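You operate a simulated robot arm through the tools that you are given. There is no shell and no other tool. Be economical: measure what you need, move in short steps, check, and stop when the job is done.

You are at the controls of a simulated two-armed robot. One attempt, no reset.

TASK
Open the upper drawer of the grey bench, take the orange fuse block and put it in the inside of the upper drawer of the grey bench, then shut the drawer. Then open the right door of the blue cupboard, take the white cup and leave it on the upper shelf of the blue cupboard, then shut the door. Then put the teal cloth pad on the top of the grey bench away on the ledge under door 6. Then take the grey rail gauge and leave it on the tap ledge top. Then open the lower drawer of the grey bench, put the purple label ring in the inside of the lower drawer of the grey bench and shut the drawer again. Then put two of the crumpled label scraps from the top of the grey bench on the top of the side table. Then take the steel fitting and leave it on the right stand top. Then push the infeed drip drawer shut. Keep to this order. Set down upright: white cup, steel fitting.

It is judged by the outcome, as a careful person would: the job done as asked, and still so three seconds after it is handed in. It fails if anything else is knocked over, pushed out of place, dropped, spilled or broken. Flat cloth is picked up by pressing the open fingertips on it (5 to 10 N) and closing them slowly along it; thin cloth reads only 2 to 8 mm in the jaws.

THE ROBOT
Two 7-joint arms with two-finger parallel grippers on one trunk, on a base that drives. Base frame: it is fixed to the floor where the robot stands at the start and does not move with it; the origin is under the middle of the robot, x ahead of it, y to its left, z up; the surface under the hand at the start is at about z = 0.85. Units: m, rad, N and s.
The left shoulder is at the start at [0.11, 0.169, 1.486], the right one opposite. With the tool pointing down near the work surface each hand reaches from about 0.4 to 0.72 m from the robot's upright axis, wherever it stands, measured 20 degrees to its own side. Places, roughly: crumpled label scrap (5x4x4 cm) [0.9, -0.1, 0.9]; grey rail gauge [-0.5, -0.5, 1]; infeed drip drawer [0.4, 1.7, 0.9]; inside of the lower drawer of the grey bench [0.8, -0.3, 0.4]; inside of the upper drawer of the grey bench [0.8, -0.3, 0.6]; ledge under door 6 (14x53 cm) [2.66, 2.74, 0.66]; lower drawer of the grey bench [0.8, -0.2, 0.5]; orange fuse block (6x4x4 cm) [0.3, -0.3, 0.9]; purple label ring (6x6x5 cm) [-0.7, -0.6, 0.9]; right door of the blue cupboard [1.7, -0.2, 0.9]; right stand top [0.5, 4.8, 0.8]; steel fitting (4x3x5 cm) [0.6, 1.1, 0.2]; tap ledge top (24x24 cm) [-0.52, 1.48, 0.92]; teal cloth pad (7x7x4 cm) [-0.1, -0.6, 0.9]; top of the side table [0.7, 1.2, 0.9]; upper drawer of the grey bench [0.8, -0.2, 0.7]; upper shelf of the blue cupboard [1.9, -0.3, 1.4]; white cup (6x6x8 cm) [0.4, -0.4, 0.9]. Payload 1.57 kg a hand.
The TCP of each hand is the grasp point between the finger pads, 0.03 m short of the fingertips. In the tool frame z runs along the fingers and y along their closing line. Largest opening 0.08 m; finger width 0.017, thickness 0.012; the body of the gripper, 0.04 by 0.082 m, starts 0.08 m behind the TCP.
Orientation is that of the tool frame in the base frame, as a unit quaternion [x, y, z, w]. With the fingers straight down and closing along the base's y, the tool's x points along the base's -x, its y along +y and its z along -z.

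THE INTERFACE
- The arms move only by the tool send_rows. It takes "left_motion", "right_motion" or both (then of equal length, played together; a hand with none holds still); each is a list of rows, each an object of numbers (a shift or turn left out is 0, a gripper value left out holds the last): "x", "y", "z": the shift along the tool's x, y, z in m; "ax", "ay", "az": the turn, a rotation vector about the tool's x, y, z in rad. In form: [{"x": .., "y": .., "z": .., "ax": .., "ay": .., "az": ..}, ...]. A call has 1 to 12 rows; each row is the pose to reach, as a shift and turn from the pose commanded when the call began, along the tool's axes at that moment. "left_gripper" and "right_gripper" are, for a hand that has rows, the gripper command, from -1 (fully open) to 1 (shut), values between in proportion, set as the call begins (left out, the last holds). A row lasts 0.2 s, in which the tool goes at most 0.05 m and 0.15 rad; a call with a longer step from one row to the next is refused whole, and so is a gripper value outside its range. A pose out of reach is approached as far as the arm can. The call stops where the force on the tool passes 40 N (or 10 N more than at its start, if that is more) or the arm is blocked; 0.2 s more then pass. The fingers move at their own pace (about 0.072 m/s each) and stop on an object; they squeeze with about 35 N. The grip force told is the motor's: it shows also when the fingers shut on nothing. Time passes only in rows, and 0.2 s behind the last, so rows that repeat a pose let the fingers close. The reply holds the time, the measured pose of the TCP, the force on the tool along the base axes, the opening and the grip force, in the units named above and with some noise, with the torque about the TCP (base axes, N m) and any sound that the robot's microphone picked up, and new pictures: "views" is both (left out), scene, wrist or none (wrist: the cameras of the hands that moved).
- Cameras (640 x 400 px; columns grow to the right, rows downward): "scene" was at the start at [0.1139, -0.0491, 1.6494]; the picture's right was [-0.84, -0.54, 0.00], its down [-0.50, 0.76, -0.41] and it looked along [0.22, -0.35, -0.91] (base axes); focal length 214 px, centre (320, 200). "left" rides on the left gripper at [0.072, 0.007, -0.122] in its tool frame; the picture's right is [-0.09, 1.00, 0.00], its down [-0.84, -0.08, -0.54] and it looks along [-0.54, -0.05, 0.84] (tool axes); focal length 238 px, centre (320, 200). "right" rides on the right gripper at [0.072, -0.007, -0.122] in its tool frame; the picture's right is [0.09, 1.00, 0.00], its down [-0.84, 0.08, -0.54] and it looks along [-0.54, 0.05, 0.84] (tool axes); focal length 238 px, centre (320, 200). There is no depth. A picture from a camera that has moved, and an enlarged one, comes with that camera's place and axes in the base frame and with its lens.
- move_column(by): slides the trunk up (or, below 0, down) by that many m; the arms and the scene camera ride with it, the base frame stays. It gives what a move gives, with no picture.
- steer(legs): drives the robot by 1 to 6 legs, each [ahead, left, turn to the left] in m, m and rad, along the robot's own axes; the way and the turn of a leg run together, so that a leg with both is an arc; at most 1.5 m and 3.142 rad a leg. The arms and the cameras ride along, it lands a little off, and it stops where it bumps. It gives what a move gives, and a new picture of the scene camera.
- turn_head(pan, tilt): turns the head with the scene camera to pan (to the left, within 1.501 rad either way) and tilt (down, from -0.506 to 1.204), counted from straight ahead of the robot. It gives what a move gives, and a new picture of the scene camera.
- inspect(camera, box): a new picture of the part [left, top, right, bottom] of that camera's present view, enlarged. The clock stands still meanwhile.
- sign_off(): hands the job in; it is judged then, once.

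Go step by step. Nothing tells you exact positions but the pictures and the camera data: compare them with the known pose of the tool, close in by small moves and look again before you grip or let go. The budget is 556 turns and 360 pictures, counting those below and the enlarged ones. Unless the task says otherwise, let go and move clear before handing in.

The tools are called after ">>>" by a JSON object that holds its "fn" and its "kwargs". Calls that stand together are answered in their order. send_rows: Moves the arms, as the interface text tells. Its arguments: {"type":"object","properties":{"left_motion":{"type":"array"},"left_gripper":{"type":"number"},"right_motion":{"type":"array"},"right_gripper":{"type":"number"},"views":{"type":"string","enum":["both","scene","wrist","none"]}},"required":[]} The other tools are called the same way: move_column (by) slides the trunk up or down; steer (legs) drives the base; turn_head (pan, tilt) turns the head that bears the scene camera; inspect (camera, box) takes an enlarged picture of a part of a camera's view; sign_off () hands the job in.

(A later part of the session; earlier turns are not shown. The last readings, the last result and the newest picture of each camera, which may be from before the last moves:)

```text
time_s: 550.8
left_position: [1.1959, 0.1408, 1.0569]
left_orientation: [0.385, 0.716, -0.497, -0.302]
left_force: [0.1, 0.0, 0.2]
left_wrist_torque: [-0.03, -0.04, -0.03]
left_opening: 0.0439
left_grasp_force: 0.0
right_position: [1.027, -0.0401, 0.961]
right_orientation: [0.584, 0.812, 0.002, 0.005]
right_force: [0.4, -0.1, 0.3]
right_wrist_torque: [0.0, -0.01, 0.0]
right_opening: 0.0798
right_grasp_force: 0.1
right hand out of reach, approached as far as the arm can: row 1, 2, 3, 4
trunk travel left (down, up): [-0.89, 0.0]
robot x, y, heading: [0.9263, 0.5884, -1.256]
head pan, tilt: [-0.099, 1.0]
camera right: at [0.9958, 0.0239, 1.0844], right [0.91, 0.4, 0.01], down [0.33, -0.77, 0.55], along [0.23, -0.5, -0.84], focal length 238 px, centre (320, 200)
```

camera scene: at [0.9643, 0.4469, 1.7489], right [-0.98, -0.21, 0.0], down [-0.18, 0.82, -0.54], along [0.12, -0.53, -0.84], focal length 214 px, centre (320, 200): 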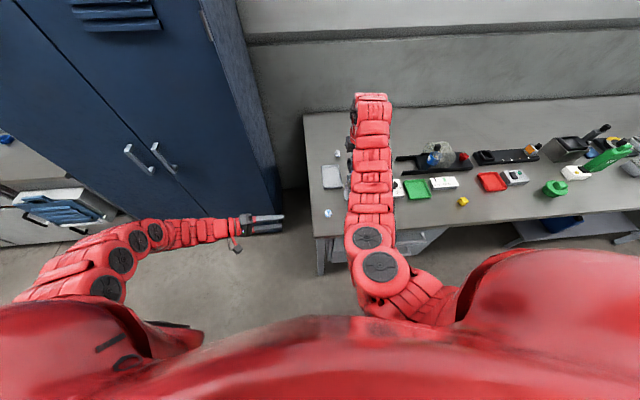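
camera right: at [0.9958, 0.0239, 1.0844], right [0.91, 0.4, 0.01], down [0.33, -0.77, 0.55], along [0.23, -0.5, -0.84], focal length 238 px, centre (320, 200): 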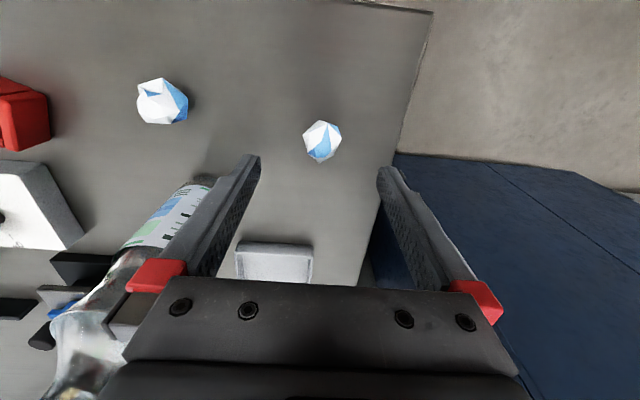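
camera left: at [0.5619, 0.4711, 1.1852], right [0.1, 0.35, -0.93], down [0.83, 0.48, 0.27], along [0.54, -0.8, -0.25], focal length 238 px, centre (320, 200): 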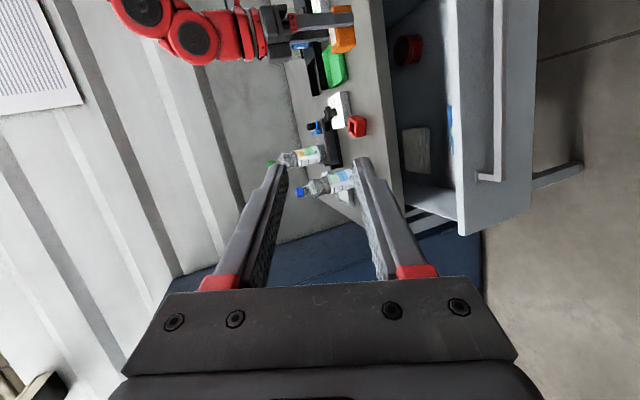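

>>> {"fn": "send_rows", "kwargs": {"right_motion": [{"z": 0.03}, {"z": 0.055}, {"z": 0.073}, {"z": 0.075}], "views": "wrist"}}

>>> {"fn": "send_rows", "kwargs": {"right_motion": [{"z": 0}, {"z": 0}, {"z": 0}, {"z": -0.03}, {"z": -0.07}, {"z": -0.11}, {"z": -0.15}], "right_gripper": 1, "views": "wrist"}}

```text
time_s: 551.8
left_position: [1.1971, 0.1411, 1.0558]
left_orientation: [0.384, 0.717, -0.497, -0.301]
left_force: [-0.1, 0.2, -0.3]
left_wrist_torque: [-0.01, -0.02, -0.03]
left_opening: 0.0441
left_grasp_force: 0.0
right_position: [1.0227, -0.0131, 0.8969]
right_orientation: [0.584, 0.812, 0.002, 0.003]
right_force: [-0.3, 0.8, 1.3]
right_wrist_torque: [0.0, 0.03, 0.0]
right_opening: 0.0798
right_grasp_force: 0.0
right hand out of reach, approached as far as the arm can: row 1, 2, 3, 4
trunk travel left (down, up): [-0.89, 0.0]
robot x, y, heading: [0.9268, 0.5903, -1.256]
head pan, tilt: [-0.099, 1.0]
camera right: at [0.9917, 0.0526, 1.0193], right [0.92, 0.4, 0.01], down [0.33, -0.77, 0.54], along [0.22, -0.5, -0.84], focal length 238 px, centre (320, 200)
```

right: 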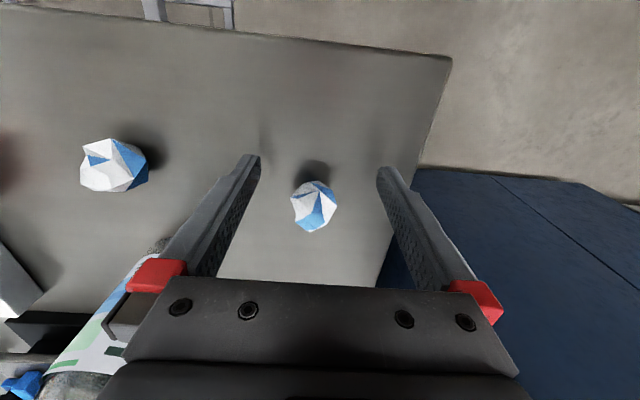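

```text
time_s: 553.4
left_position: [1.1977, 0.1395, 1.058]
left_orientation: [0.385, 0.717, -0.496, -0.302]
left_force: [0.0, -0.1, 0.1]
left_wrist_torque: [0.02, 0.01, -0.02]
left_opening: 0.0437
left_grasp_force: 0.2
right_position: [1.0264, -0.0274, 1.0304]
right_orientation: [0.585, 0.811, 0.003, -0.001]
right_force: [-0.2, 0.7, -0.2]
right_wrist_torque: [0.03, -0.02, -0.03]
right_opening: 0.0002
right_grasp_force: 21.1
right hand out of reach, approached as far as the arm can: row 6, 7
trunk travel left (down, up): [-0.89, 0.0]
robot x, y, heading: [0.9225, 0.5885, -1.256]
head pan, tilt: [-0.099, 1.0]
camera right: at [0.997, 0.0366, 1.1542], right [0.92, 0.4, 0.0], down [0.34, -0.77, 0.54], along [0.22, -0.49, -0.84], focal length 238 px, centre (320, 200)
```

right: 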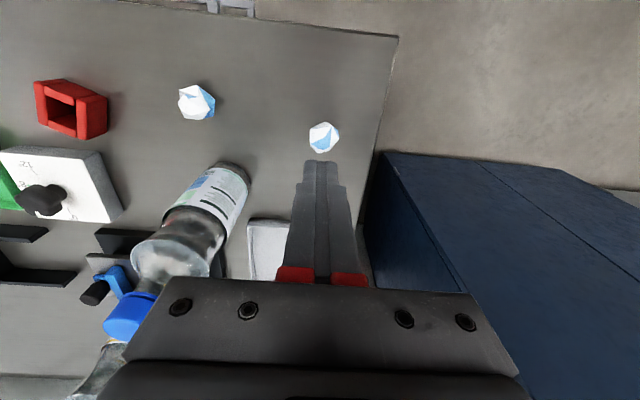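

Reach at this trunk height fell short. I lower the trunk a bit, reopen and realign.

>>> {"fn": "send_rows", "kwargs": {"right_motion": [{"z": 0}, {"z": 0}], "right_gripper": -1, "views": "none"}}

>>> {"fn": "move_column", "kwargs": {"by": -0.09}}

>>> {"fn": "send_rows", "kwargs": {"right_motion": [{"x": -0.008, "y": 0.002}, {"x": -0.012, "y": 0.002}], "views": "wrist"}}

```text
time_s: 554.0
left_position: [1.196, 0.14, 1.0553]
left_orientation: [0.385, 0.717, -0.496, -0.301]
left_force: [-0.4, -0.3, 0.1]
left_wrist_torque: [0.01, -0.02, 0.04]
left_opening: 0.0441
left_grasp_force: 0.0
right_position: [1.0266, -0.0281, 1.0304]
right_orientation: [0.585, 0.811, 0.002, 0.0]
right_force: [0.5, 0.9, -0.1]
right_wrist_torque: [0.02, -0.04, -0.01]
right_opening: 0.0797
right_grasp_force: 0.9
trunk travel left (down, up): [-0.89, 0.0]
robot x, y, heading: [0.9231, 0.5922, -1.257]
head pan, tilt: [-0.099, 1.0]
```

```text
time_s: 555.3
left_position: [1.1959, 0.1403, 0.9673]
left_orientation: [0.385, 0.717, -0.497, -0.301]
left_force: [0.0, -0.7, 0.3]
left_wrist_torque: [0.04, -0.04, -0.01]
left_opening: 0.0441
left_grasp_force: 0.0
right_position: [1.0265, -0.0277, 0.9402]
right_orientation: [0.585, 0.811, 0.003, -0.001]
right_force: [-0.1, 0.2, 0.2]
right_wrist_torque: [0.01, 0.01, -0.04]
right_opening: 0.08
right_grasp_force: 0.1
trunk travel left (down, up): [-0.8, 0.09]
robot x, y, heading: [0.9221, 0.5874, -1.256]
head pan, tilt: [-0.099, 1.0]
```

```text
time_s: 555.9
left_position: [1.1963, 0.1405, 0.9664]
left_orientation: [0.385, 0.718, -0.496, -0.301]
left_force: [-0.7, -0.2, -0.6]
left_wrist_torque: [-0.01, 0.01, 0.02]
left_opening: 0.0439
left_grasp_force: 0.0
right_position: [1.032, -0.0387, 0.9411]
right_orientation: [0.585, 0.811, 0.002, 0.0]
right_force: [0.0, -0.8, -0.6]
right_wrist_torque: [-0.01, 0.02, 0.05]
right_opening: 0.0799
right_grasp_force: 0.1
trunk travel left (down, up): [-0.8, 0.09]
robot x, y, heading: [0.9205, 0.5915, -1.262]
head pan, tilt: [-0.099, 1.0]
camera right: at [1.0024, 0.0261, 1.0642], right [0.92, 0.4, 0.0], down [0.34, -0.77, 0.54], along [0.22, -0.49, -0.84], focal length 238 px, centre (320, 200)
```

right: 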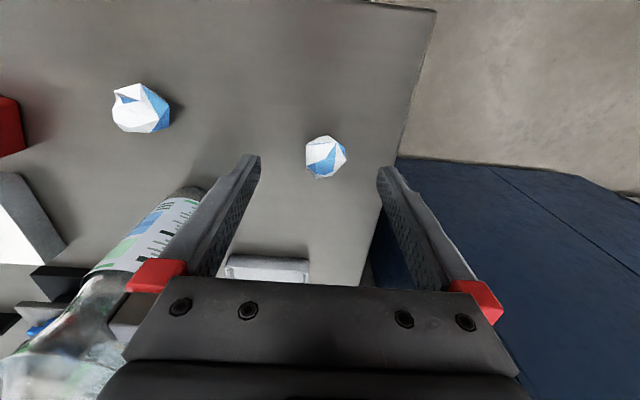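

>>> {"fn": "send_rows", "kwargs": {"right_motion": [{"x": -0.005, "y": 0.004, "z": 0.02}, {"x": -0.005, "y": 0.004, "z": 0.04}, {"x": -0.005, "y": 0.004, "z": 0.055}, {"x": -0.005, "y": 0.004, "z": 0.056}], "views": "wrist"}}

```text
time_s: 556.9
left_position: [1.1959, 0.1401, 0.9669]
left_orientation: [0.385, 0.717, -0.496, -0.302]
left_force: [0.4, 0.4, 0.2]
left_wrist_torque: [-0.01, 0.0, 0.01]
left_opening: 0.0437
left_grasp_force: 0.0
right_position: [1.0317, -0.0403, 0.892]
right_orientation: [0.583, 0.812, 0.004, 0.003]
right_force: [-0.4, 0.1, 0.1]
right_wrist_torque: [-0.01, 0.0, -0.04]
right_opening: 0.0802
right_grasp_force: 0.1
right hand out of reach, approached as far as the arm can: row 2, 3, 4
trunk travel left (down, up): [-0.8, 0.09]
robot x, y, heading: [0.9239, 0.5894, -1.256]
head pan, tilt: [-0.099, 1.0]
camera right: at [1.001, 0.0244, 1.0154], right [0.91, 0.41, 0.01], down [0.34, -0.77, 0.54], along [0.23, -0.49, -0.84], focal length 238 px, centre (320, 200)
```

right: 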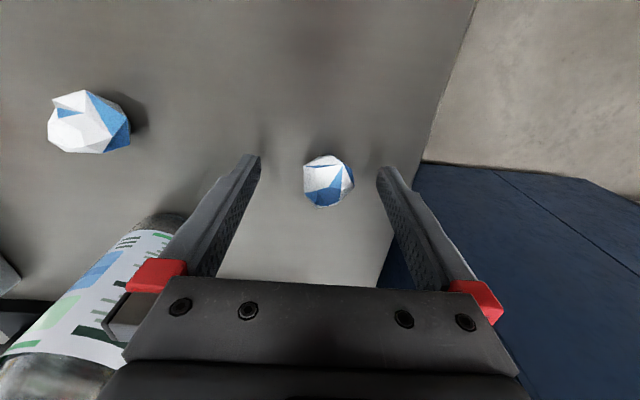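

>>> {"fn": "send_rows", "kwargs": {"right_motion": [{"z": 0.004}, {"z": 0.004}, {"z": 0.004}, {"z": 0.004}, {"z": -0.03}, {"z": -0.06}], "right_gripper": 1, "views": "wrist"}}

```text
time_s: 558.3
left_position: [1.1965, 0.1404, 0.9664]
left_orientation: [0.385, 0.717, -0.497, -0.301]
left_force: [-0.3, 0.1, 0.4]
left_wrist_torque: [0.01, -0.01, -0.02]
left_opening: 0.0439
left_grasp_force: 0.1
right_position: [1.0308, -0.0418, 0.9547]
right_orientation: [0.586, 0.811, 0.003, 0.0]
right_force: [0.4, -0.2, -0.4]
right_wrist_torque: [0.0, -0.01, 0.0]
right_opening: 0.0366
right_grasp_force: 34.8
trunk travel left (down, up): [-0.8, 0.09]
robot x, y, heading: [0.9257, 0.5881, -1.259]
head pan, tilt: [-0.099, 1.0]
camera right: at [1.0015, 0.0239, 1.0789], right [0.92, 0.4, 0.0], down [0.34, -0.77, 0.54], along [0.22, -0.49, -0.84], focal length 238 px, centre (320, 200)
```

right: 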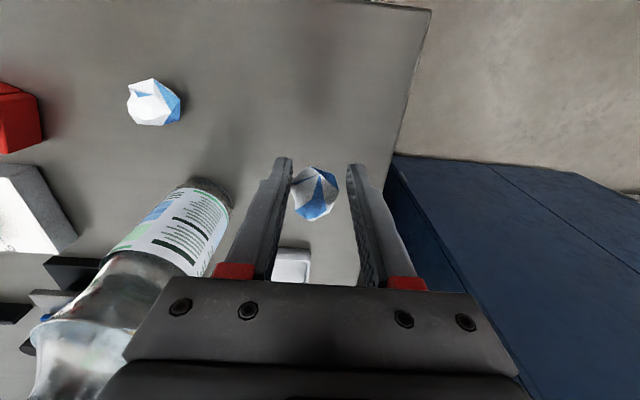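

Scrap A is gripped. I raise the trunk and turn round to the side table.

>>> {"fn": "move_column", "kwargs": {"by": 0.09}}

>>> {"fn": "steer", "kwargs": {"legs": [[0, 0, 3.1]]}}

>>> {"fn": "turn_head", "kwargs": {"pan": -0.1, "tilt": 0.9}}

>>> {"fn": "inspect", "kwargs": {"camera": "right", "box": [0, 0, 640, 400]}}

```text
time_s: 559.5
left_position: [1.1974, 0.1404, 1.057]
left_orientation: [0.385, 0.717, -0.496, -0.302]
left_force: [0.1, -0.1, 0.1]
left_wrist_torque: [0.0, 0.03, -0.01]
left_opening: 0.0438
left_grasp_force: 0.1
right_position: [1.0316, -0.041, 1.0441]
right_orientation: [0.584, 0.812, 0.003, 0.0]
right_force: [0.1, 0.2, -1.1]
right_wrist_torque: [0.01, 0.0, 0.0]
right_opening: 0.0357
right_grasp_force: 35.4
trunk travel left (down, up): [-0.89, 0.0]
robot x, y, heading: [0.9229, 0.5885, -1.258]
head pan, tilt: [-0.099, 1.0]
```

```text
time_s: 564.2
left_position: [1.3012, 0.924, 1.0603]
left_orientation: [-0.309, 0.751, -0.552, 0.189]
left_force: [5.3, -23.0, -6.6]
left_wrist_torque: [0.27, -0.22, 0.92]
left_opening: 0.0442
left_grasp_force: 0.0
right_position: [1.515, 0.8463, 1.0439]
right_orientation: [-0.288, 0.957, 0.005, -0.002]
right_force: [-1.4, -0.2, 0.3]
right_wrist_torque: [-0.03, -0.07, 0.01]
right_opening: 0.0353
right_grasp_force: 35.2
trunk travel left (down, up): [-0.89, 0.0]
robot x, y, heading: [0.9257, 0.5843, 0.577]
head pan, tilt: [-0.099, 1.0]
stopped in leg 1: the robot was blocked; the commanded pose is now the measured one
camera scene: at [1.0651, 0.6483, 1.7497], right [0.46, -0.89, -0.01], down [-0.75, -0.38, -0.54], along [0.48, 0.26, -0.84], focal length 214 px, centre (320, 200)
```

scene: 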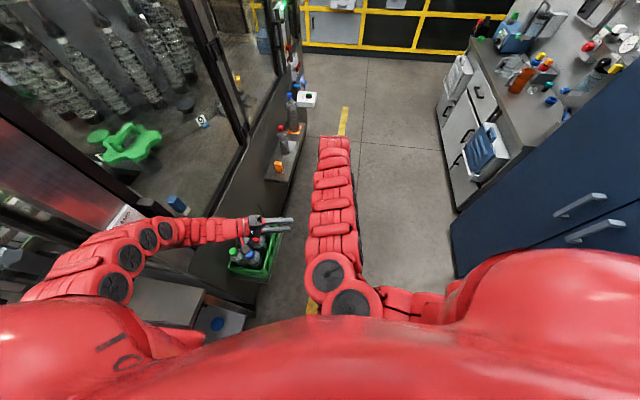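

```text
time_s: 564.9
left_position: [1.2998, 0.9338, 1.0573]
left_orientation: [-0.321, 0.748, -0.547, 0.197]
left_force: [-0.6, -0.1, -0.3]
left_wrist_torque: [0.0, 0.01, -0.03]
left_opening: 0.0439
left_grasp_force: 0.1
right_position: [1.5144, 0.8459, 1.0435]
right_orientation: [-0.29, 0.957, 0.008, -0.003]
right_force: [0.0, 0.1, -0.7]
right_wrist_torque: [0.02, 0.01, 0.02]
right_opening: 0.0355
right_grasp_force: 34.8
trunk travel left (down, up): [-0.89, 0.0]
robot x, y, heading: [0.9269, 0.5849, 0.586]
head pan, tilt: [-0.099, 0.901]
camera scene: at [1.0735, 0.6455, 1.7556], right [0.47, -0.89, -0.01], down [-0.7, -0.36, -0.62], along [0.55, 0.3, -0.78], focal length 214 px, centre (320, 200)
```

scene: 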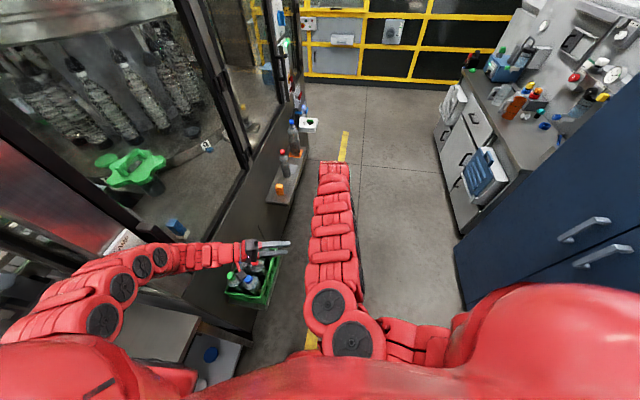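

```text
1.00 times, centred on (320, 200) of right (not enlarged: the box is as wide or as high as the picture)
camera zoom: at [1.4594, 0.7971, 1.1673], right [-0.63, 0.78, 0.02], down [0.66, 0.52, 0.54], along [0.41, 0.35, -0.84], focal length 238 px, centre (320, 200)
```

zoom: 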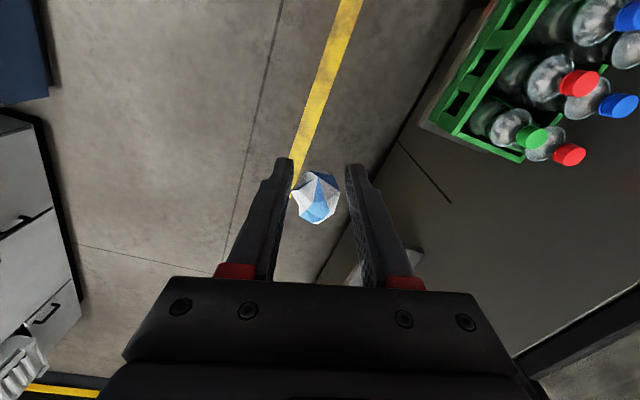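

The left elbow met the machine corner. I undo a little, move back along the aisle, then turn to face the side table there.

>>> {"fn": "steer", "kwargs": {"legs": [[0, 0, -0.29], [-0.5, -0.03, 0], [0, 0, 1.57]]}}

>>> {"fn": "inspect", "kwargs": {"camera": "right", "box": [0, 0, 640, 400]}}

```text
time_s: 572.6
left_position: [0.2191, 0.8664, 1.057]
left_orientation: [0.705, -0.4, 0.321, -0.49]
left_force: [0.4, -0.1, -0.4]
left_wrist_torque: [-0.03, 0.0, -0.02]
left_opening: 0.044
left_grasp_force: 0.1
right_position: [0.3648, 1.0483, 1.0437]
right_orientation: [0.808, -0.589, 0.0, 0.002]
right_force: [0.4, -0.8, 0.2]
right_wrist_torque: [-0.03, 0.02, -0.01]
right_opening: 0.0354
right_grasp_force: 35.2
trunk travel left (down, up): [-0.89, 0.0]
robot x, y, heading: [0.4696, 0.4147, 1.874]
head pan, tilt: [-0.099, 0.901]
camera scene: at [0.4274, 0.5675, 1.7561], right [0.98, 0.2, 0.0], down [0.16, -0.77, -0.62], along [-0.13, 0.61, -0.78], focal length 214 px, centre (320, 200)
```

scene: 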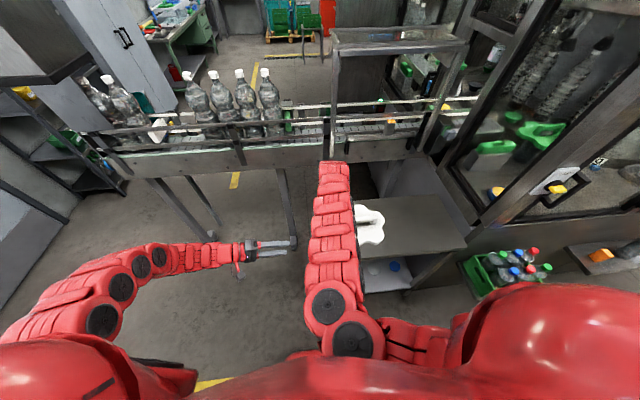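

```text
1.00 times, centred on (320, 200) of right (not enlarged: the box is as wide or as high as the picture)
camera zoom: at [0.3928, 0.9812, 1.168], right [-0.92, -0.39, 0.0], down [-0.33, 0.78, 0.54], along [-0.21, 0.49, -0.84], focal length 238 px, centre (320, 200)
```

zoom: 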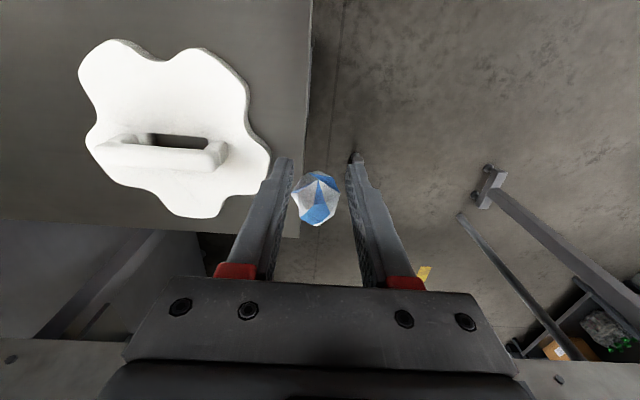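

I see the table with the white flange; the right part is free. I strafe right so the scrap is above it.

>>> {"fn": "steer", "kwargs": {"legs": [[0, -0.44, 0]]}}

>>> {"fn": "inspect", "kwargs": {"camera": "right", "box": [0, 0, 640, 400]}}

```text
time_s: 575.3
left_position: [0.6342, 0.996, 1.057]
left_orientation: [0.703, -0.403, 0.324, -0.488]
left_force: [0.4, 0.3, 0.3]
left_wrist_torque: [-0.02, 0.04, 0.04]
left_opening: 0.0442
left_grasp_force: 0.1
right_position: [0.782, 1.1753, 1.0449]
right_orientation: [0.804, -0.594, 0.001, 0.002]
right_force: [-0.2, -0.7, -0.3]
right_wrist_torque: [-0.02, 0.0, -0.02]
right_opening: 0.0354
right_grasp_force: 35.0
trunk travel left (down, up): [-0.89, 0.0]
robot x, y, heading: [0.8742, 0.5396, 1.864]
head pan, tilt: [-0.099, 0.901]
camera scene: at [0.8378, 0.6943, 1.7561], right [0.98, 0.19, 0.0], down [0.15, -0.77, -0.62], along [-0.12, 0.61, -0.78], focal length 214 px, centre (320, 200)
```

scene: 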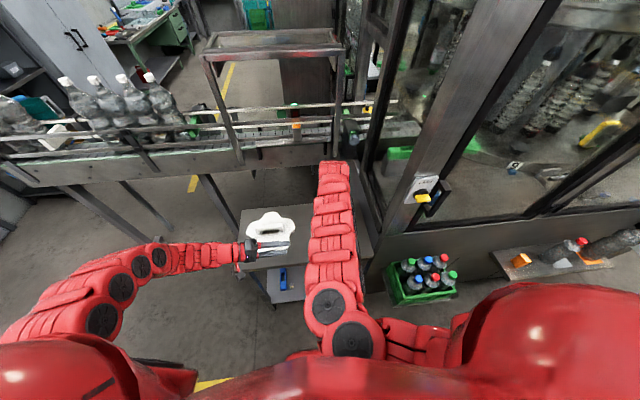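

```text
1.00 times, centred on (320, 200) of right (not enlarged: the box is as wide or as high as the picture)
camera zoom: at [0.8084, 1.1084, 1.168], right [-0.92, -0.38, 0.0], down [-0.32, 0.78, 0.54], along [-0.21, 0.5, -0.84], focal length 238 px, centre (320, 200)
```

zoom: 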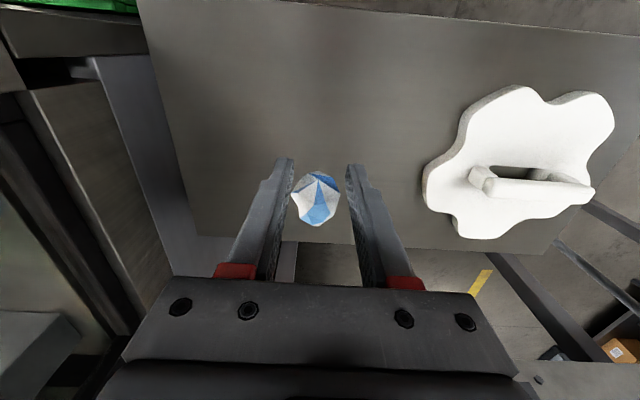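

>>> {"fn": "send_rows", "kwargs": {"right_motion": [{"z": 0.04}, {"z": 0.08}, {"z": 0.11}, {"z": 0.135}, {"z": 0.148}, {"z": 0.148}], "views": "wrist"}}

```text
time_s: 576.7
left_position: [0.6348, 0.9956, 1.057]
left_orientation: [0.703, -0.405, 0.323, -0.488]
left_force: [0.1, -0.7, -0.5]
left_wrist_torque: [0.0, -0.01, 0.0]
left_opening: 0.0439
left_grasp_force: 0.2
right_position: [0.791, 1.1551, 0.9125]
right_orientation: [0.804, -0.594, 0.001, 0.002]
right_force: [0.5, -0.1, -0.2]
right_wrist_torque: [-0.03, -0.04, -0.03]
right_opening: 0.0353
right_grasp_force: 34.9
right hand out of reach, approached as far as the arm can: row 2, 3, 4, 5, 6
trunk travel left (down, up): [-0.89, 0.0]
robot x, y, heading: [0.872, 0.5423, 1.869]
head pan, tilt: [-0.099, 0.901]
camera right: at [0.8195, 1.0865, 1.0368], right [-0.92, -0.38, 0.0], down [-0.32, 0.78, 0.54], along [-0.21, 0.5, -0.84], focal length 238 px, centre (320, 200)
```

right: 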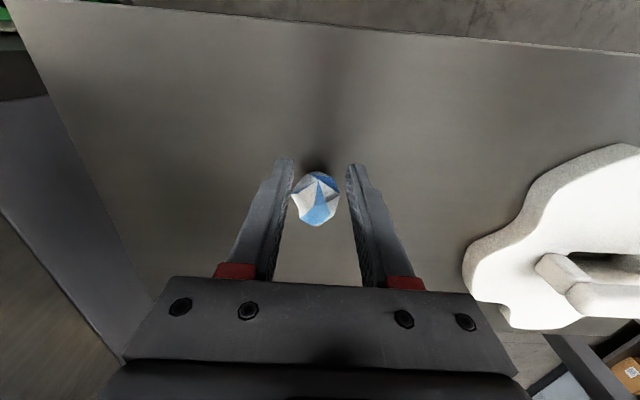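

Use the trunk for the last bit, until contact.

>>> {"fn": "move_column", "kwargs": {"by": -0.018}}

>>> {"fn": "send_rows", "kwargs": {"right_motion": [{"z": 0.004}, {"z": 0.008}, {"z": 0.012}], "views": "wrist"}}

```text
time_s: 577.3
left_position: [0.6347, 0.9941, 1.0386]
left_orientation: [0.703, -0.403, 0.322, -0.489]
left_force: [-0.1, 0.2, 0.6]
left_wrist_torque: [0.01, 0.01, -0.05]
left_opening: 0.0442
left_grasp_force: 0.0
right_position: [0.792, 1.1536, 0.898]
right_orientation: [0.804, -0.594, 0.0, 0.003]
right_force: [3.1, -3.0, 23.7]
right_wrist_torque: [0.3, -0.06, -0.05]
right_opening: 0.0355
right_grasp_force: 35.1
trunk travel left (down, up): [-0.872, 0.018]
robot x, y, heading: [0.8802, 0.5397, 1.865]
head pan, tilt: [-0.099, 0.901]
```

```text
time_s: 578.0
left_position: [0.6347, 0.9927, 1.0401]
left_orientation: [0.702, -0.405, 0.322, -0.489]
left_force: [-0.7, 0.2, -0.3]
left_wrist_torque: [-0.01, 0.02, 0.01]
left_opening: 0.044
left_grasp_force: 0.1
right_position: [0.7934, 1.1528, 0.8902]
right_orientation: [0.805, -0.593, -0.002, 0.001]
right_force: [3.6, -6.6, 24.6]
right_wrist_torque: [-0.13, -0.35, -0.03]
right_opening: 0.0361
right_grasp_force: 34.7
trunk travel left (down, up): [-0.872, 0.018]
robot x, y, heading: [0.8768, 0.5381, 1.865]
head pan, tilt: [-0.099, 0.901]
stopped in row 3 (right hand): the force on the tool passed its limit at 60 N (the readings are from after the stop); the commanded pose is now the measured one
camera right: at [0.8205, 1.0848, 1.0132], right [-0.92, -0.38, 0.01], down [-0.32, 0.78, 0.55], along [-0.21, 0.5, -0.84], focal length 238 px, centre (320, 200)
```

right: 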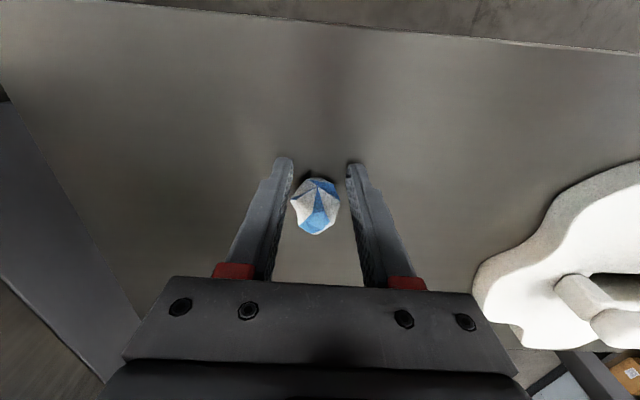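

Contact; release and lift.

>>> {"fn": "send_rows", "kwargs": {"right_motion": [{"z": -0.003}, {"z": -0.003}, {"z": -0.003}, {"z": -0.04}, {"z": -0.08}, {"z": -0.12}, {"z": -0.15}], "right_gripper": -0.6, "views": "wrist"}}

```text
time_s: 579.6
left_position: [0.6336, 0.9962, 1.0377]
left_orientation: [0.703, -0.404, 0.323, -0.489]
left_force: [0.6, -0.5, -0.3]
left_wrist_torque: [0.02, -0.01, 0.03]
left_opening: 0.0439
left_grasp_force: 0.1
right_position: [0.7907, 1.1603, 1.0051]
right_orientation: [0.805, -0.594, -0.001, 0.003]
right_force: [-0.8, -0.4, 0.2]
right_wrist_torque: [-0.04, 0.01, 0.04]
right_opening: 0.064
right_grasp_force: 0.0
right hand out of reach, approached as far as the arm can: row 6, 7
trunk travel left (down, up): [-0.872, 0.018]
robot x, y, heading: [0.8754, 0.5423, 1.863]
head pan, tilt: [-0.099, 0.901]
camera right: at [0.818, 1.0943, 1.1283], right [-0.92, -0.38, 0.01], down [-0.32, 0.78, 0.54], along [-0.21, 0.5, -0.84], focal length 238 px, centre (320, 200)
```

right: 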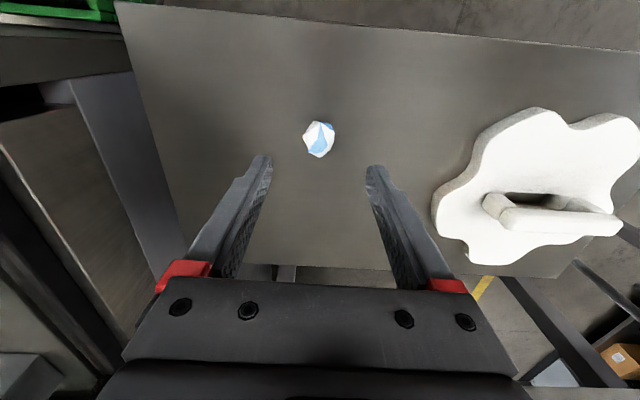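

Scrap A is on the table. I return for scrap B by the same safe route.

>>> {"fn": "steer", "kwargs": {"legs": [[0, 0.42, 0], [0, 0, -1.57], [0.4, 0.07, 0], [0, 0, -1.56]]}}

>>> {"fn": "inspect", "kwargs": {"camera": "right", "box": [0, 0, 640, 400]}}

```text
time_s: 591.9
left_position: [1.0758, 0.1593, 1.0389]
left_orientation: [0.399, 0.707, -0.491, -0.318]
left_force: [-0.6, 0.8, 0.2]
left_wrist_torque: [0.0, 0.03, 0.01]
left_opening: 0.0441
left_grasp_force: 0.0
right_position: [0.9235, -0.0103, 1.0048]
right_orientation: [0.587, 0.81, 0.004, -0.001]
right_force: [-0.2, 0.5, -0.2]
right_wrist_torque: [-0.01, 0.0, -0.03]
right_opening: 0.0639
right_grasp_force: 0.0
trunk travel left (down, up): [-0.872, 0.018]
robot x, y, heading: [0.8285, 0.6062, -1.261]
head pan, tilt: [-0.099, 0.901]
camera scene: at [0.8679, 0.459, 1.7381], right [-0.98, -0.21, 0.0], down [-0.16, 0.77, -0.62], along [0.13, -0.61, -0.78], focal length 214 px, centre (320, 200)
```

scene: 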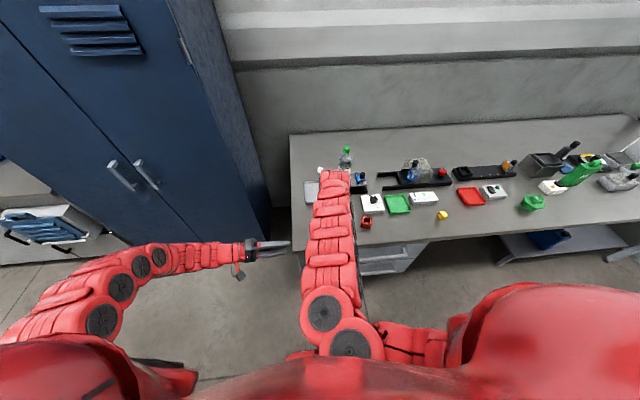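

```text
1.00 times, centred on (320, 200) of right (not enlarged: the box is as wide or as high as the picture)
camera zoom: at [0.8922, 0.0552, 1.1282], right [0.92, 0.4, 0.01], down [0.33, -0.77, 0.54], along [0.22, -0.49, -0.84], focal length 238 px, centre (320, 200)
```

zoom: 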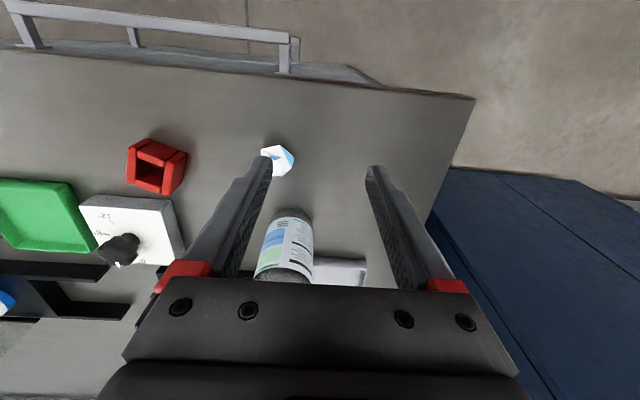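

>>> {"fn": "send_rows", "kwargs": {"right_motion": [{"x": -0.01, "y": -0.022}, {"x": -0.025, "y": -0.044}, {"x": -0.039, "y": -0.044}, {"x": -0.039, "y": -0.044}], "right_gripper": -1, "views": "none"}}

>>> {"fn": "move_column", "kwargs": {"by": -0.06}}

>>> {"fn": "inspect", "kwargs": {"camera": "right", "box": [0, 0, 640, 400]}}

```text
time_s: 592.9
left_position: [1.0752, 0.1594, 1.0392]
left_orientation: [0.398, 0.707, -0.491, -0.318]
left_force: [0.9, 1.3, -0.6]
left_wrist_torque: [0.03, 0.01, -0.01]
left_opening: 0.0443
left_grasp_force: 0.2
right_position: [0.8919, -0.0607, 1.0042]
right_orientation: [0.588, 0.809, 0.001, 0.001]
right_force: [-0.4, -0.2, -0.7]
right_wrist_torque: [0.0, 0.03, -0.03]
right_opening: 0.0799
right_grasp_force: 0.0
trunk travel left (down, up): [-0.872, 0.018]
robot x, y, heading: [0.8278, 0.6064, -1.262]
head pan, tilt: [-0.099, 0.901]
```

```text
time_s: 593.9
left_position: [1.0756, 0.1587, 0.9785]
left_orientation: [0.398, 0.707, -0.49, -0.319]
left_force: [0.3, 0.1, -0.5]
left_wrist_torque: [-0.01, -0.05, -0.02]
left_opening: 0.0442
left_grasp_force: 0.0
right_position: [0.892, -0.0612, 0.9456]
right_orientation: [0.587, 0.81, 0.002, 0.001]
right_force: [0.3, 1.2, 0.4]
right_wrist_torque: [-0.01, -0.01, 0.0]
right_opening: 0.0801
right_grasp_force: 0.0
trunk travel left (down, up): [-0.812, 0.078]
robot x, y, heading: [0.8277, 0.6075, -1.261]
head pan, tilt: [-0.099, 0.901]
```

```text
1.00 times, centred on (320, 200) of right (not enlarged: the box is as wide or as high as the picture)
camera zoom: at [0.8624, 0.004, 1.0681], right [0.92, 0.4, 0.01], down [0.33, -0.77, 0.54], along [0.22, -0.49, -0.84], focal length 238 px, centre (320, 200)
```

zoom: 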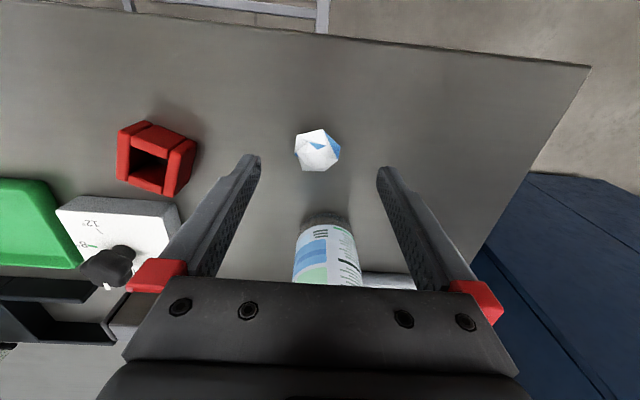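

>>> {"fn": "move_column", "kwargs": {"by": -0.055}}

>>> {"fn": "send_rows", "kwargs": {"right_motion": [{"z": 0.0}, {"z": 0.0}, {"z": 0.0}, {"z": 0.0}], "right_gripper": 1, "views": "none"}}

```text
time_s: 594.9
left_position: [1.0751, 0.1598, 0.9226]
left_orientation: [0.398, 0.706, -0.491, -0.318]
left_force: [-0.1, -0.4, -0.9]
left_wrist_torque: [0.03, -0.02, 0.01]
left_opening: 0.0439
left_grasp_force: 0.1
right_position: [0.8917, -0.0599, 0.8902]
right_orientation: [0.587, 0.809, 0.003, 0.001]
right_force: [-0.2, 0.5, 0.0]
right_wrist_torque: [0.01, 0.02, -0.05]
right_opening: 0.0802
right_grasp_force: 0.2
trunk travel left (down, up): [-0.757, 0.133]
robot x, y, heading: [0.8249, 0.6078, -1.261]
head pan, tilt: [-0.099, 0.901]
```

```text
time_s: 595.9
left_position: [1.0767, 0.1586, 0.924]
left_orientation: [0.398, 0.706, -0.491, -0.318]
left_force: [0.0, -0.3, 0.4]
left_wrist_torque: [-0.03, 0.02, 0.0]
left_opening: 0.0441
left_grasp_force: 0.1
right_position: [0.8914, -0.0614, 0.8883]
right_orientation: [0.588, 0.809, 0.003, 0.001]
right_force: [-0.4, 0.7, 0.0]
right_wrist_torque: [0.02, 0.02, -0.04]
right_opening: 0.0454
right_grasp_force: 35.0
trunk travel left (down, up): [-0.757, 0.133]
robot x, y, heading: [0.8249, 0.6091, -1.26]
head pan, tilt: [-0.099, 0.901]
```

Scrap B gripped. I carry it back by the reverse route.

>>> {"fn": "move_column", "kwargs": {"by": 0.133}}

>>> {"fn": "steer", "kwargs": {"legs": [[0, 0, 1.56], [-0.4, -0.07, 0], [0, 0, 1.57], [0, -0.4, 0], [0.1, 0, 0]]}}

>>> {"fn": "inspect", "kwargs": {"camera": "right", "box": [0, 0, 640, 400]}}

```text
time_s: 597.5
left_position: [1.0753, 0.1586, 1.056]
left_orientation: [0.398, 0.707, -0.49, -0.319]
left_force: [0.2, 0.7, 0.1]
left_wrist_torque: [0.0, 0.01, -0.01]
left_opening: 0.0437
left_grasp_force: 0.1
right_position: [0.8925, -0.061, 1.0219]
right_orientation: [0.587, 0.81, 0.003, 0.0]
right_force: [-0.1, 0.2, -0.3]
right_wrist_torque: [0.0, 0.01, 0.0]
right_opening: 0.0434
right_grasp_force: 34.8
trunk travel left (down, up): [-0.89, 0.0]
robot x, y, heading: [0.8277, 0.6078, -1.264]
head pan, tilt: [-0.099, 0.901]
```

```text
time_s: 610.4
left_position: [0.5831, 1.0909, 1.0571]
left_orientation: [0.702, -0.406, 0.324, -0.487]
left_force: [-0.6, 0.0, -0.5]
left_wrist_torque: [-0.02, 0.01, -0.01]
left_opening: 0.0443
left_grasp_force: 0.0
right_position: [0.772, 1.3068, 1.0228]
right_orientation: [0.804, -0.595, -0.001, 0.003]
right_force: [-0.3, -0.4, -0.2]
right_wrist_torque: [-0.01, 0.01, -0.01]
right_opening: 0.042
right_grasp_force: 34.9
trunk travel left (down, up): [-0.89, 0.0]
robot x, y, heading: [0.8187, 0.6379, 1.864]
head pan, tilt: [-0.099, 0.901]
camera scene: at [0.7876, 0.7883, 1.7563], right [0.98, 0.19, 0.0], down [0.15, -0.77, -0.62], along [-0.12, 0.61, -0.78], focal length 214 px, centre (320, 200)
```

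scene: 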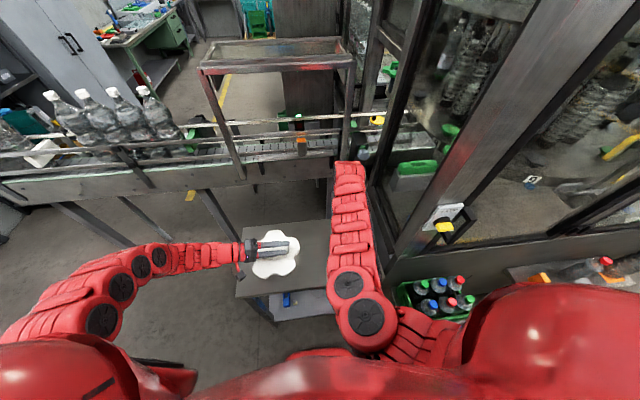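

```text
1.00 times, centred on (320, 200) of right (not enlarged: the box is as wide or as high as the picture)
camera zoom: at [0.799, 1.2393, 1.1465], right [-0.93, -0.38, 0.01], down [-0.31, 0.78, 0.54], along [-0.21, 0.5, -0.84], focal length 238 px, centre (320, 200)
```

zoom: 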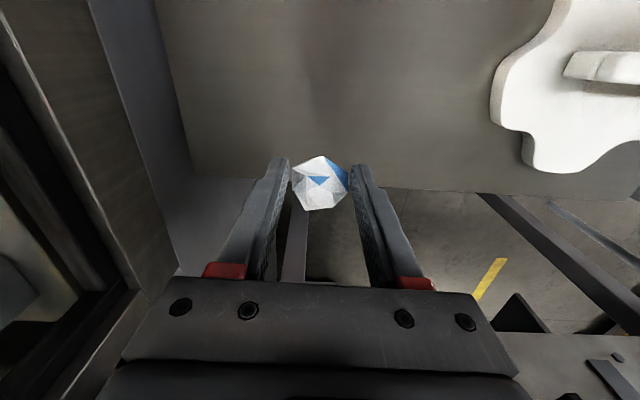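

>>> {"fn": "send_rows", "kwargs": {"right_motion": [{"z": 0.04}, {"z": 0.075}, {"z": 0.1}, {"z": 0.12}, {"z": 0.128}, {"z": 0.128}], "views": "wrist"}}

```text
time_s: 611.8
left_position: [0.5824, 1.0914, 1.0564]
left_orientation: [0.702, -0.405, 0.324, -0.488]
left_force: [0.9, 0.0, 0.4]
left_wrist_torque: [0.01, -0.03, 0.05]
left_opening: 0.0439
left_grasp_force: 0.0
right_position: [0.7806, 1.2848, 0.9043]
right_orientation: [0.804, -0.594, -0.002, 0.003]
right_force: [0.1, 0.4, 0.0]
right_wrist_torque: [-0.02, 0.02, 0.02]
right_opening: 0.0418
right_grasp_force: 35.2
right hand out of reach, approached as far as the arm can: row 2, 3, 4, 5, 6
trunk travel left (down, up): [-0.89, 0.0]
robot x, y, heading: [0.8251, 0.6369, 1.859]
head pan, tilt: [-0.099, 0.901]
camera right: at [0.8094, 1.2179, 1.027], right [-0.93, -0.38, 0.01], down [-0.31, 0.78, 0.54], along [-0.21, 0.5, -0.84], focal length 238 px, centre (320, 200)
```

right: 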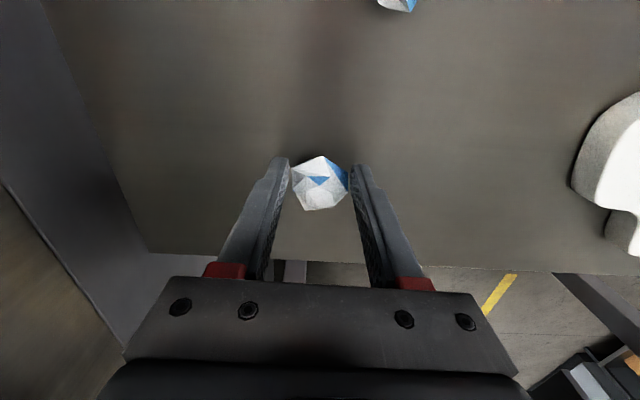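

>>> {"fn": "move_column", "kwargs": {"by": -0.016}}

>>> {"fn": "send_rows", "kwargs": {"right_motion": [{"z": 0.0}, {"z": 0.0}, {"z": 0.0}, {"z": -0.04}, {"z": -0.08}, {"z": -0.11}], "right_gripper": -0.6, "views": "wrist"}}

```text
time_s: 612.4
left_position: [0.5839, 1.089, 1.0434]
left_orientation: [0.701, -0.406, 0.323, -0.489]
left_force: [-1.2, 0.7, 0.0]
left_wrist_torque: [0.01, -0.01, -0.02]
left_opening: 0.0442
left_grasp_force: 0.0
right_position: [0.7815, 1.285, 0.8906]
right_orientation: [0.804, -0.595, -0.004, 0.002]
right_force: [2.2, -0.8, 38.2]
right_wrist_torque: [0.0, -0.4, 0.07]
right_opening: 0.0438
right_grasp_force: 34.9
trunk travel left (down, up): [-0.874, 0.016]
robot x, y, heading: [0.826, 0.6379, 1.861]
head pan, tilt: [-0.099, 0.901]
```

```text
time_s: 613.8
left_position: [0.5836, 1.0917, 1.04]
left_orientation: [0.702, -0.405, 0.324, -0.488]
left_force: [0.8, 0.2, -0.8]
left_wrist_torque: [0.01, 0.02, -0.04]
left_opening: 0.0439
left_grasp_force: 0.2
right_position: [0.7837, 1.2845, 0.997]
right_orientation: [0.804, -0.595, -0.002, 0.003]
right_force: [0.1, -0.5, 0.1]
right_wrist_torque: [0.01, -0.02, 0.0]
right_opening: 0.0641
right_grasp_force: 0.1
trunk travel left (down, up): [-0.874, 0.016]
robot x, y, heading: [0.8202, 0.6362, 1.857]
head pan, tilt: [-0.099, 0.901]
camera right: at [0.8116, 1.2176, 1.1208], right [-0.93, -0.38, 0.01], down [-0.32, 0.78, 0.54], along [-0.21, 0.5, -0.84], focal length 238 px, centre (320, 200)
```

right: 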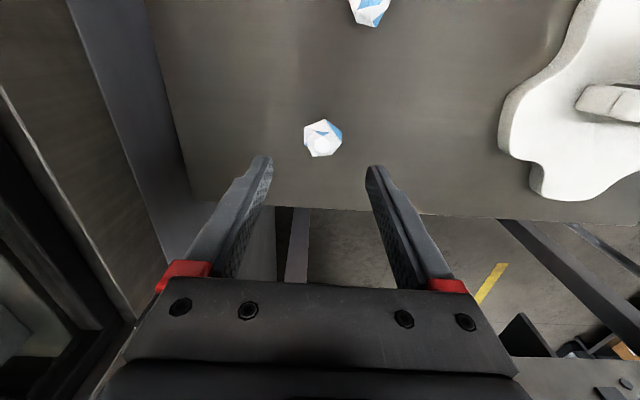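

Both scraps are on the side table. Next the steel fitting on the low shelf under it: I back off, then lower the trunk to look underneath.

>>> {"fn": "steer", "kwargs": {"legs": [[-0.28, 0.05, 0]]}}

>>> {"fn": "move_column", "kwargs": {"by": -0.55}}

>>> {"fn": "turn_head", "kwargs": {"pan": -0.1, "tilt": 0.6}}

```text
time_s: 615.8
left_position: [0.6158, 0.8174, 1.0394]
left_orientation: [0.7, -0.41, 0.327, -0.485]
left_force: [0.0, -0.2, -0.7]
left_wrist_torque: [0.03, 0.01, -0.04]
left_opening: 0.0442
left_grasp_force: 0.0
right_position: [0.8181, 1.0082, 0.9968]
right_orientation: [0.801, -0.598, -0.001, 0.004]
right_force: [-0.4, 0.6, -0.7]
right_wrist_torque: [0.01, 0.03, -0.01]
right_opening: 0.0639
right_grasp_force: 0.0
trunk travel left (down, up): [-0.874, 0.016]
robot x, y, heading: [0.8545, 0.3547, 1.847]
head pan, tilt: [-0.099, 0.901]
camera scene: at [0.817, 0.5136, 1.74], right [0.98, 0.18, 0.0], down [0.14, -0.77, -0.62], along [-0.11, 0.61, -0.78], focal length 214 px, centre (320, 200)
```

scene: 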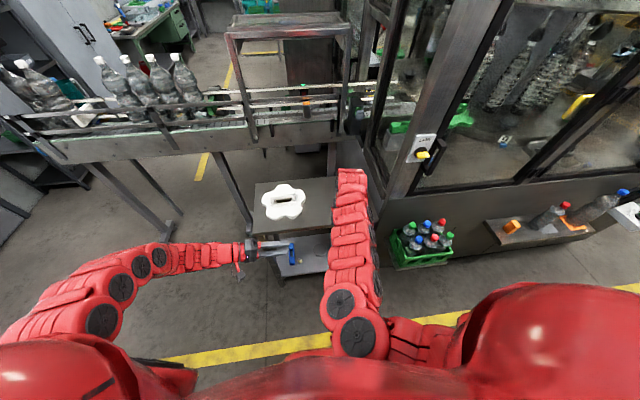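

```text
refused: -0.55 is not a number from -0.4 to 0.4
```

```text
time_s: 616.6
left_position: [0.6167, 0.8168, 1.0413]
left_orientation: [0.7, -0.409, 0.327, -0.486]
left_force: [0.5, 0.5, -0.5]
left_wrist_torque: [0.0, 0.03, 0.01]
left_opening: 0.0441
left_grasp_force: 0.1
right_position: [0.8183, 1.0067, 0.9977]
right_orientation: [0.801, -0.599, -0.001, 0.002]
right_force: [-0.8, -0.2, 0.3]
right_wrist_torque: [-0.04, 0.03, 0.0]
right_opening: 0.064
right_grasp_force: 0.0
trunk travel left (down, up): [-0.874, 0.016]
robot x, y, heading: [0.8504, 0.3549, 1.844]
head pan, tilt: [-0.099, 0.6]
camera scene: at [0.815, 0.524, 1.7649], right [0.98, 0.18, 0.0], down [0.1, -0.56, -0.82], along [-0.15, 0.81, -0.57], focal length 214 px, centre (320, 200)
```

scene: 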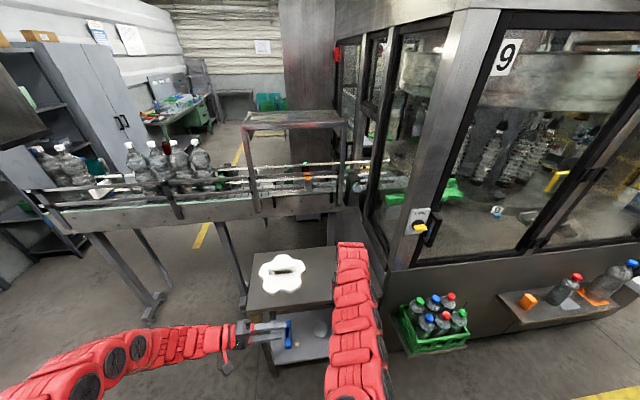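

>>> {"fn": "inspect", "kwargs": {"camera": "scene", "box": [230, 240, 370, 380]}}

```text
2.86 times, centred on (300, 310) of scene
camera zoom: at [0.815, 0.524, 1.7649], right [0.98, 0.18, 0.0], down [0.1, -0.56, -0.82], along [-0.15, 0.81, -0.57], focal length 613 px, centre (377, -114)
```

zoom: 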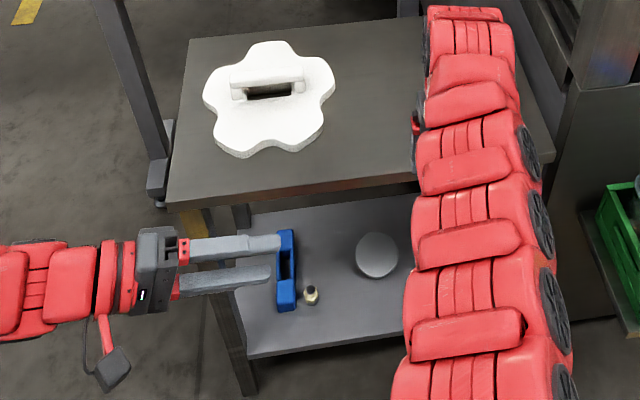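

I spot the steel fitting on the lower shelf beside a blue frame, at about (0.55, 1.11). I'll take it with the fingers front/back: turn the wrist 90°, shift left, and lower the trunk in front of the table.

>>> {"fn": "steer", "kwargs": {"legs": [[-0.06, 0.22, 0.02]]}}

>>> {"fn": "send_rows", "kwargs": {"right_motion": [{"az": 0.14}, {"az": 0.28}, {"az": 0.42}, {"az": 0.56}, {"az": 0.7}, {"az": 0.84}, {"az": 0.98}, {"az": 1.12}, {"az": 1.26}, {"az": 1.4}, {"az": 1.54}], "right_gripper": -0.6, "views": "none"}}

```text
time_s: 618.3
left_position: [0.417, 0.6946, 1.0412]
left_orientation: [0.703, -0.403, 0.323, -0.489]
left_force: [0.0, 0.6, 0.1]
left_wrist_torque: [-0.03, 0.03, 0.03]
left_opening: 0.0439
left_grasp_force: 0.1
right_position: [0.6149, 0.8897, 0.998]
right_orientation: [0.805, -0.593, -0.003, 0.004]
right_force: [0.2, 0.1, -0.2]
right_wrist_torque: [0.02, 0.02, -0.01]
right_opening: 0.0639
right_grasp_force: 0.0
trunk travel left (down, up): [-0.874, 0.016]
robot x, y, heading: [0.66, 0.2424, 1.869]
head pan, tilt: [-0.099, 0.6]
camera scene: at [0.6195, 0.4065, 1.7649], right [0.98, 0.2, 0.0], down [0.11, -0.55, -0.82], along [-0.16, 0.81, -0.57], focal length 214 px, centre (320, 200)
```

scene: 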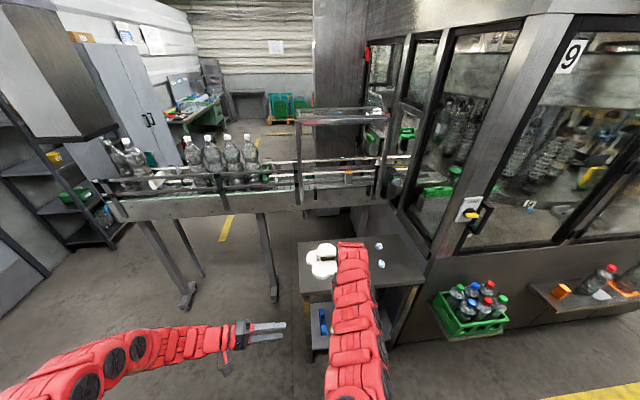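

```text
time_s: 620.7
left_position: [0.4154, 0.6943, 1.0414]
left_orientation: [0.703, -0.404, 0.322, -0.488]
left_force: [-0.2, 0.4, 0.6]
left_wrist_torque: [-0.04, -0.03, 0.01]
left_opening: 0.0439
left_grasp_force: 0.0
right_position: [0.6859, 0.9048, 0.9297]
right_orientation: [-0.459, 0.873, 0.166, 0.001]
right_force: [0.1, -0.3, -0.1]
right_wrist_torque: [-0.01, -0.03, 0.04]
right_opening: 0.0639
right_grasp_force: 0.0
right hand out of reach, approached as far as the arm can: row 2, 3, 4, 5, 6, 7, 8, 9, 10, 11
trunk travel left (down, up): [-0.874, 0.016]
robot x, y, heading: [0.6583, 0.2403, 1.864]
head pan, tilt: [-0.099, 0.6]
```

>>> {"fn": "move_column", "kwargs": {"by": -0.4}}

>>> {"fn": "move_column", "kwargs": {"by": -0.25}}

>>> {"fn": "inspect", "kwargs": {"camera": "right", "box": [0, 0, 640, 400]}}

```text
time_s: 624.5
left_position: [0.4157, 0.6935, 0.6406]
left_orientation: [0.703, -0.403, 0.322, -0.489]
left_force: [0.5, -1.1, -0.7]
left_wrist_torque: [-0.02, 0.01, 0.04]
left_opening: 0.044
left_grasp_force: 0.1
right_position: [0.6839, 0.9033, 0.5307]
right_orientation: [-0.46, 0.872, 0.166, 0.0]
right_force: [0.0, -0.7, -1.3]
right_wrist_torque: [-0.01, 0.02, 0.01]
right_opening: 0.0642
right_grasp_force: 0.0
trunk travel left (down, up): [-0.474, 0.416]
robot x, y, heading: [0.6591, 0.2406, 1.868]
head pan, tilt: [-0.099, 0.6]
```

```text
time_s: 627.1
left_position: [0.4141, 0.6928, 0.3905]
left_orientation: [0.704, -0.403, 0.322, -0.488]
left_force: [0.5, 0.5, -0.1]
left_wrist_torque: [0.02, 0.0, 0.03]
left_opening: 0.0441
left_grasp_force: 0.0
right_position: [0.6838, 0.9045, 0.28]
right_orientation: [-0.461, 0.872, 0.166, 0.002]
right_force: [0.6, -0.1, -0.1]
right_wrist_torque: [0.0, 0.02, 0.01]
right_opening: 0.064
right_grasp_force: 0.1
trunk travel left (down, up): [-0.224, 0.666]
robot x, y, heading: [0.6614, 0.2437, 1.869]
head pan, tilt: [-0.099, 0.6]
```

```text
1.00 times, centred on (320, 200) of right (not enlarged: the box is as wide or as high as the picture)
camera zoom: at [0.6666, 0.8061, 0.3835], right [-0.85, 0.44, 0.27], down [0.5, 0.55, 0.66], along [0.14, 0.7, -0.7], focal length 238 px, centre (320, 200)
```

zoom: 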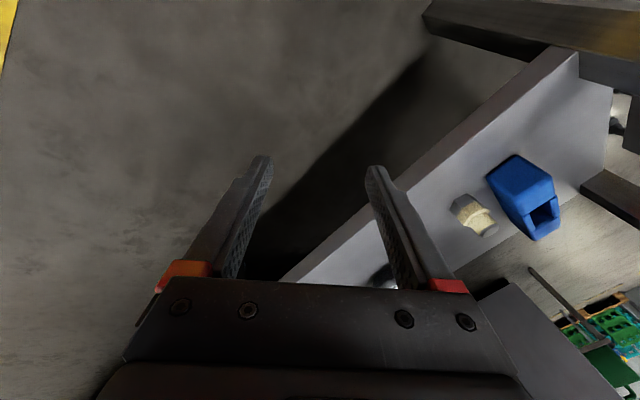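

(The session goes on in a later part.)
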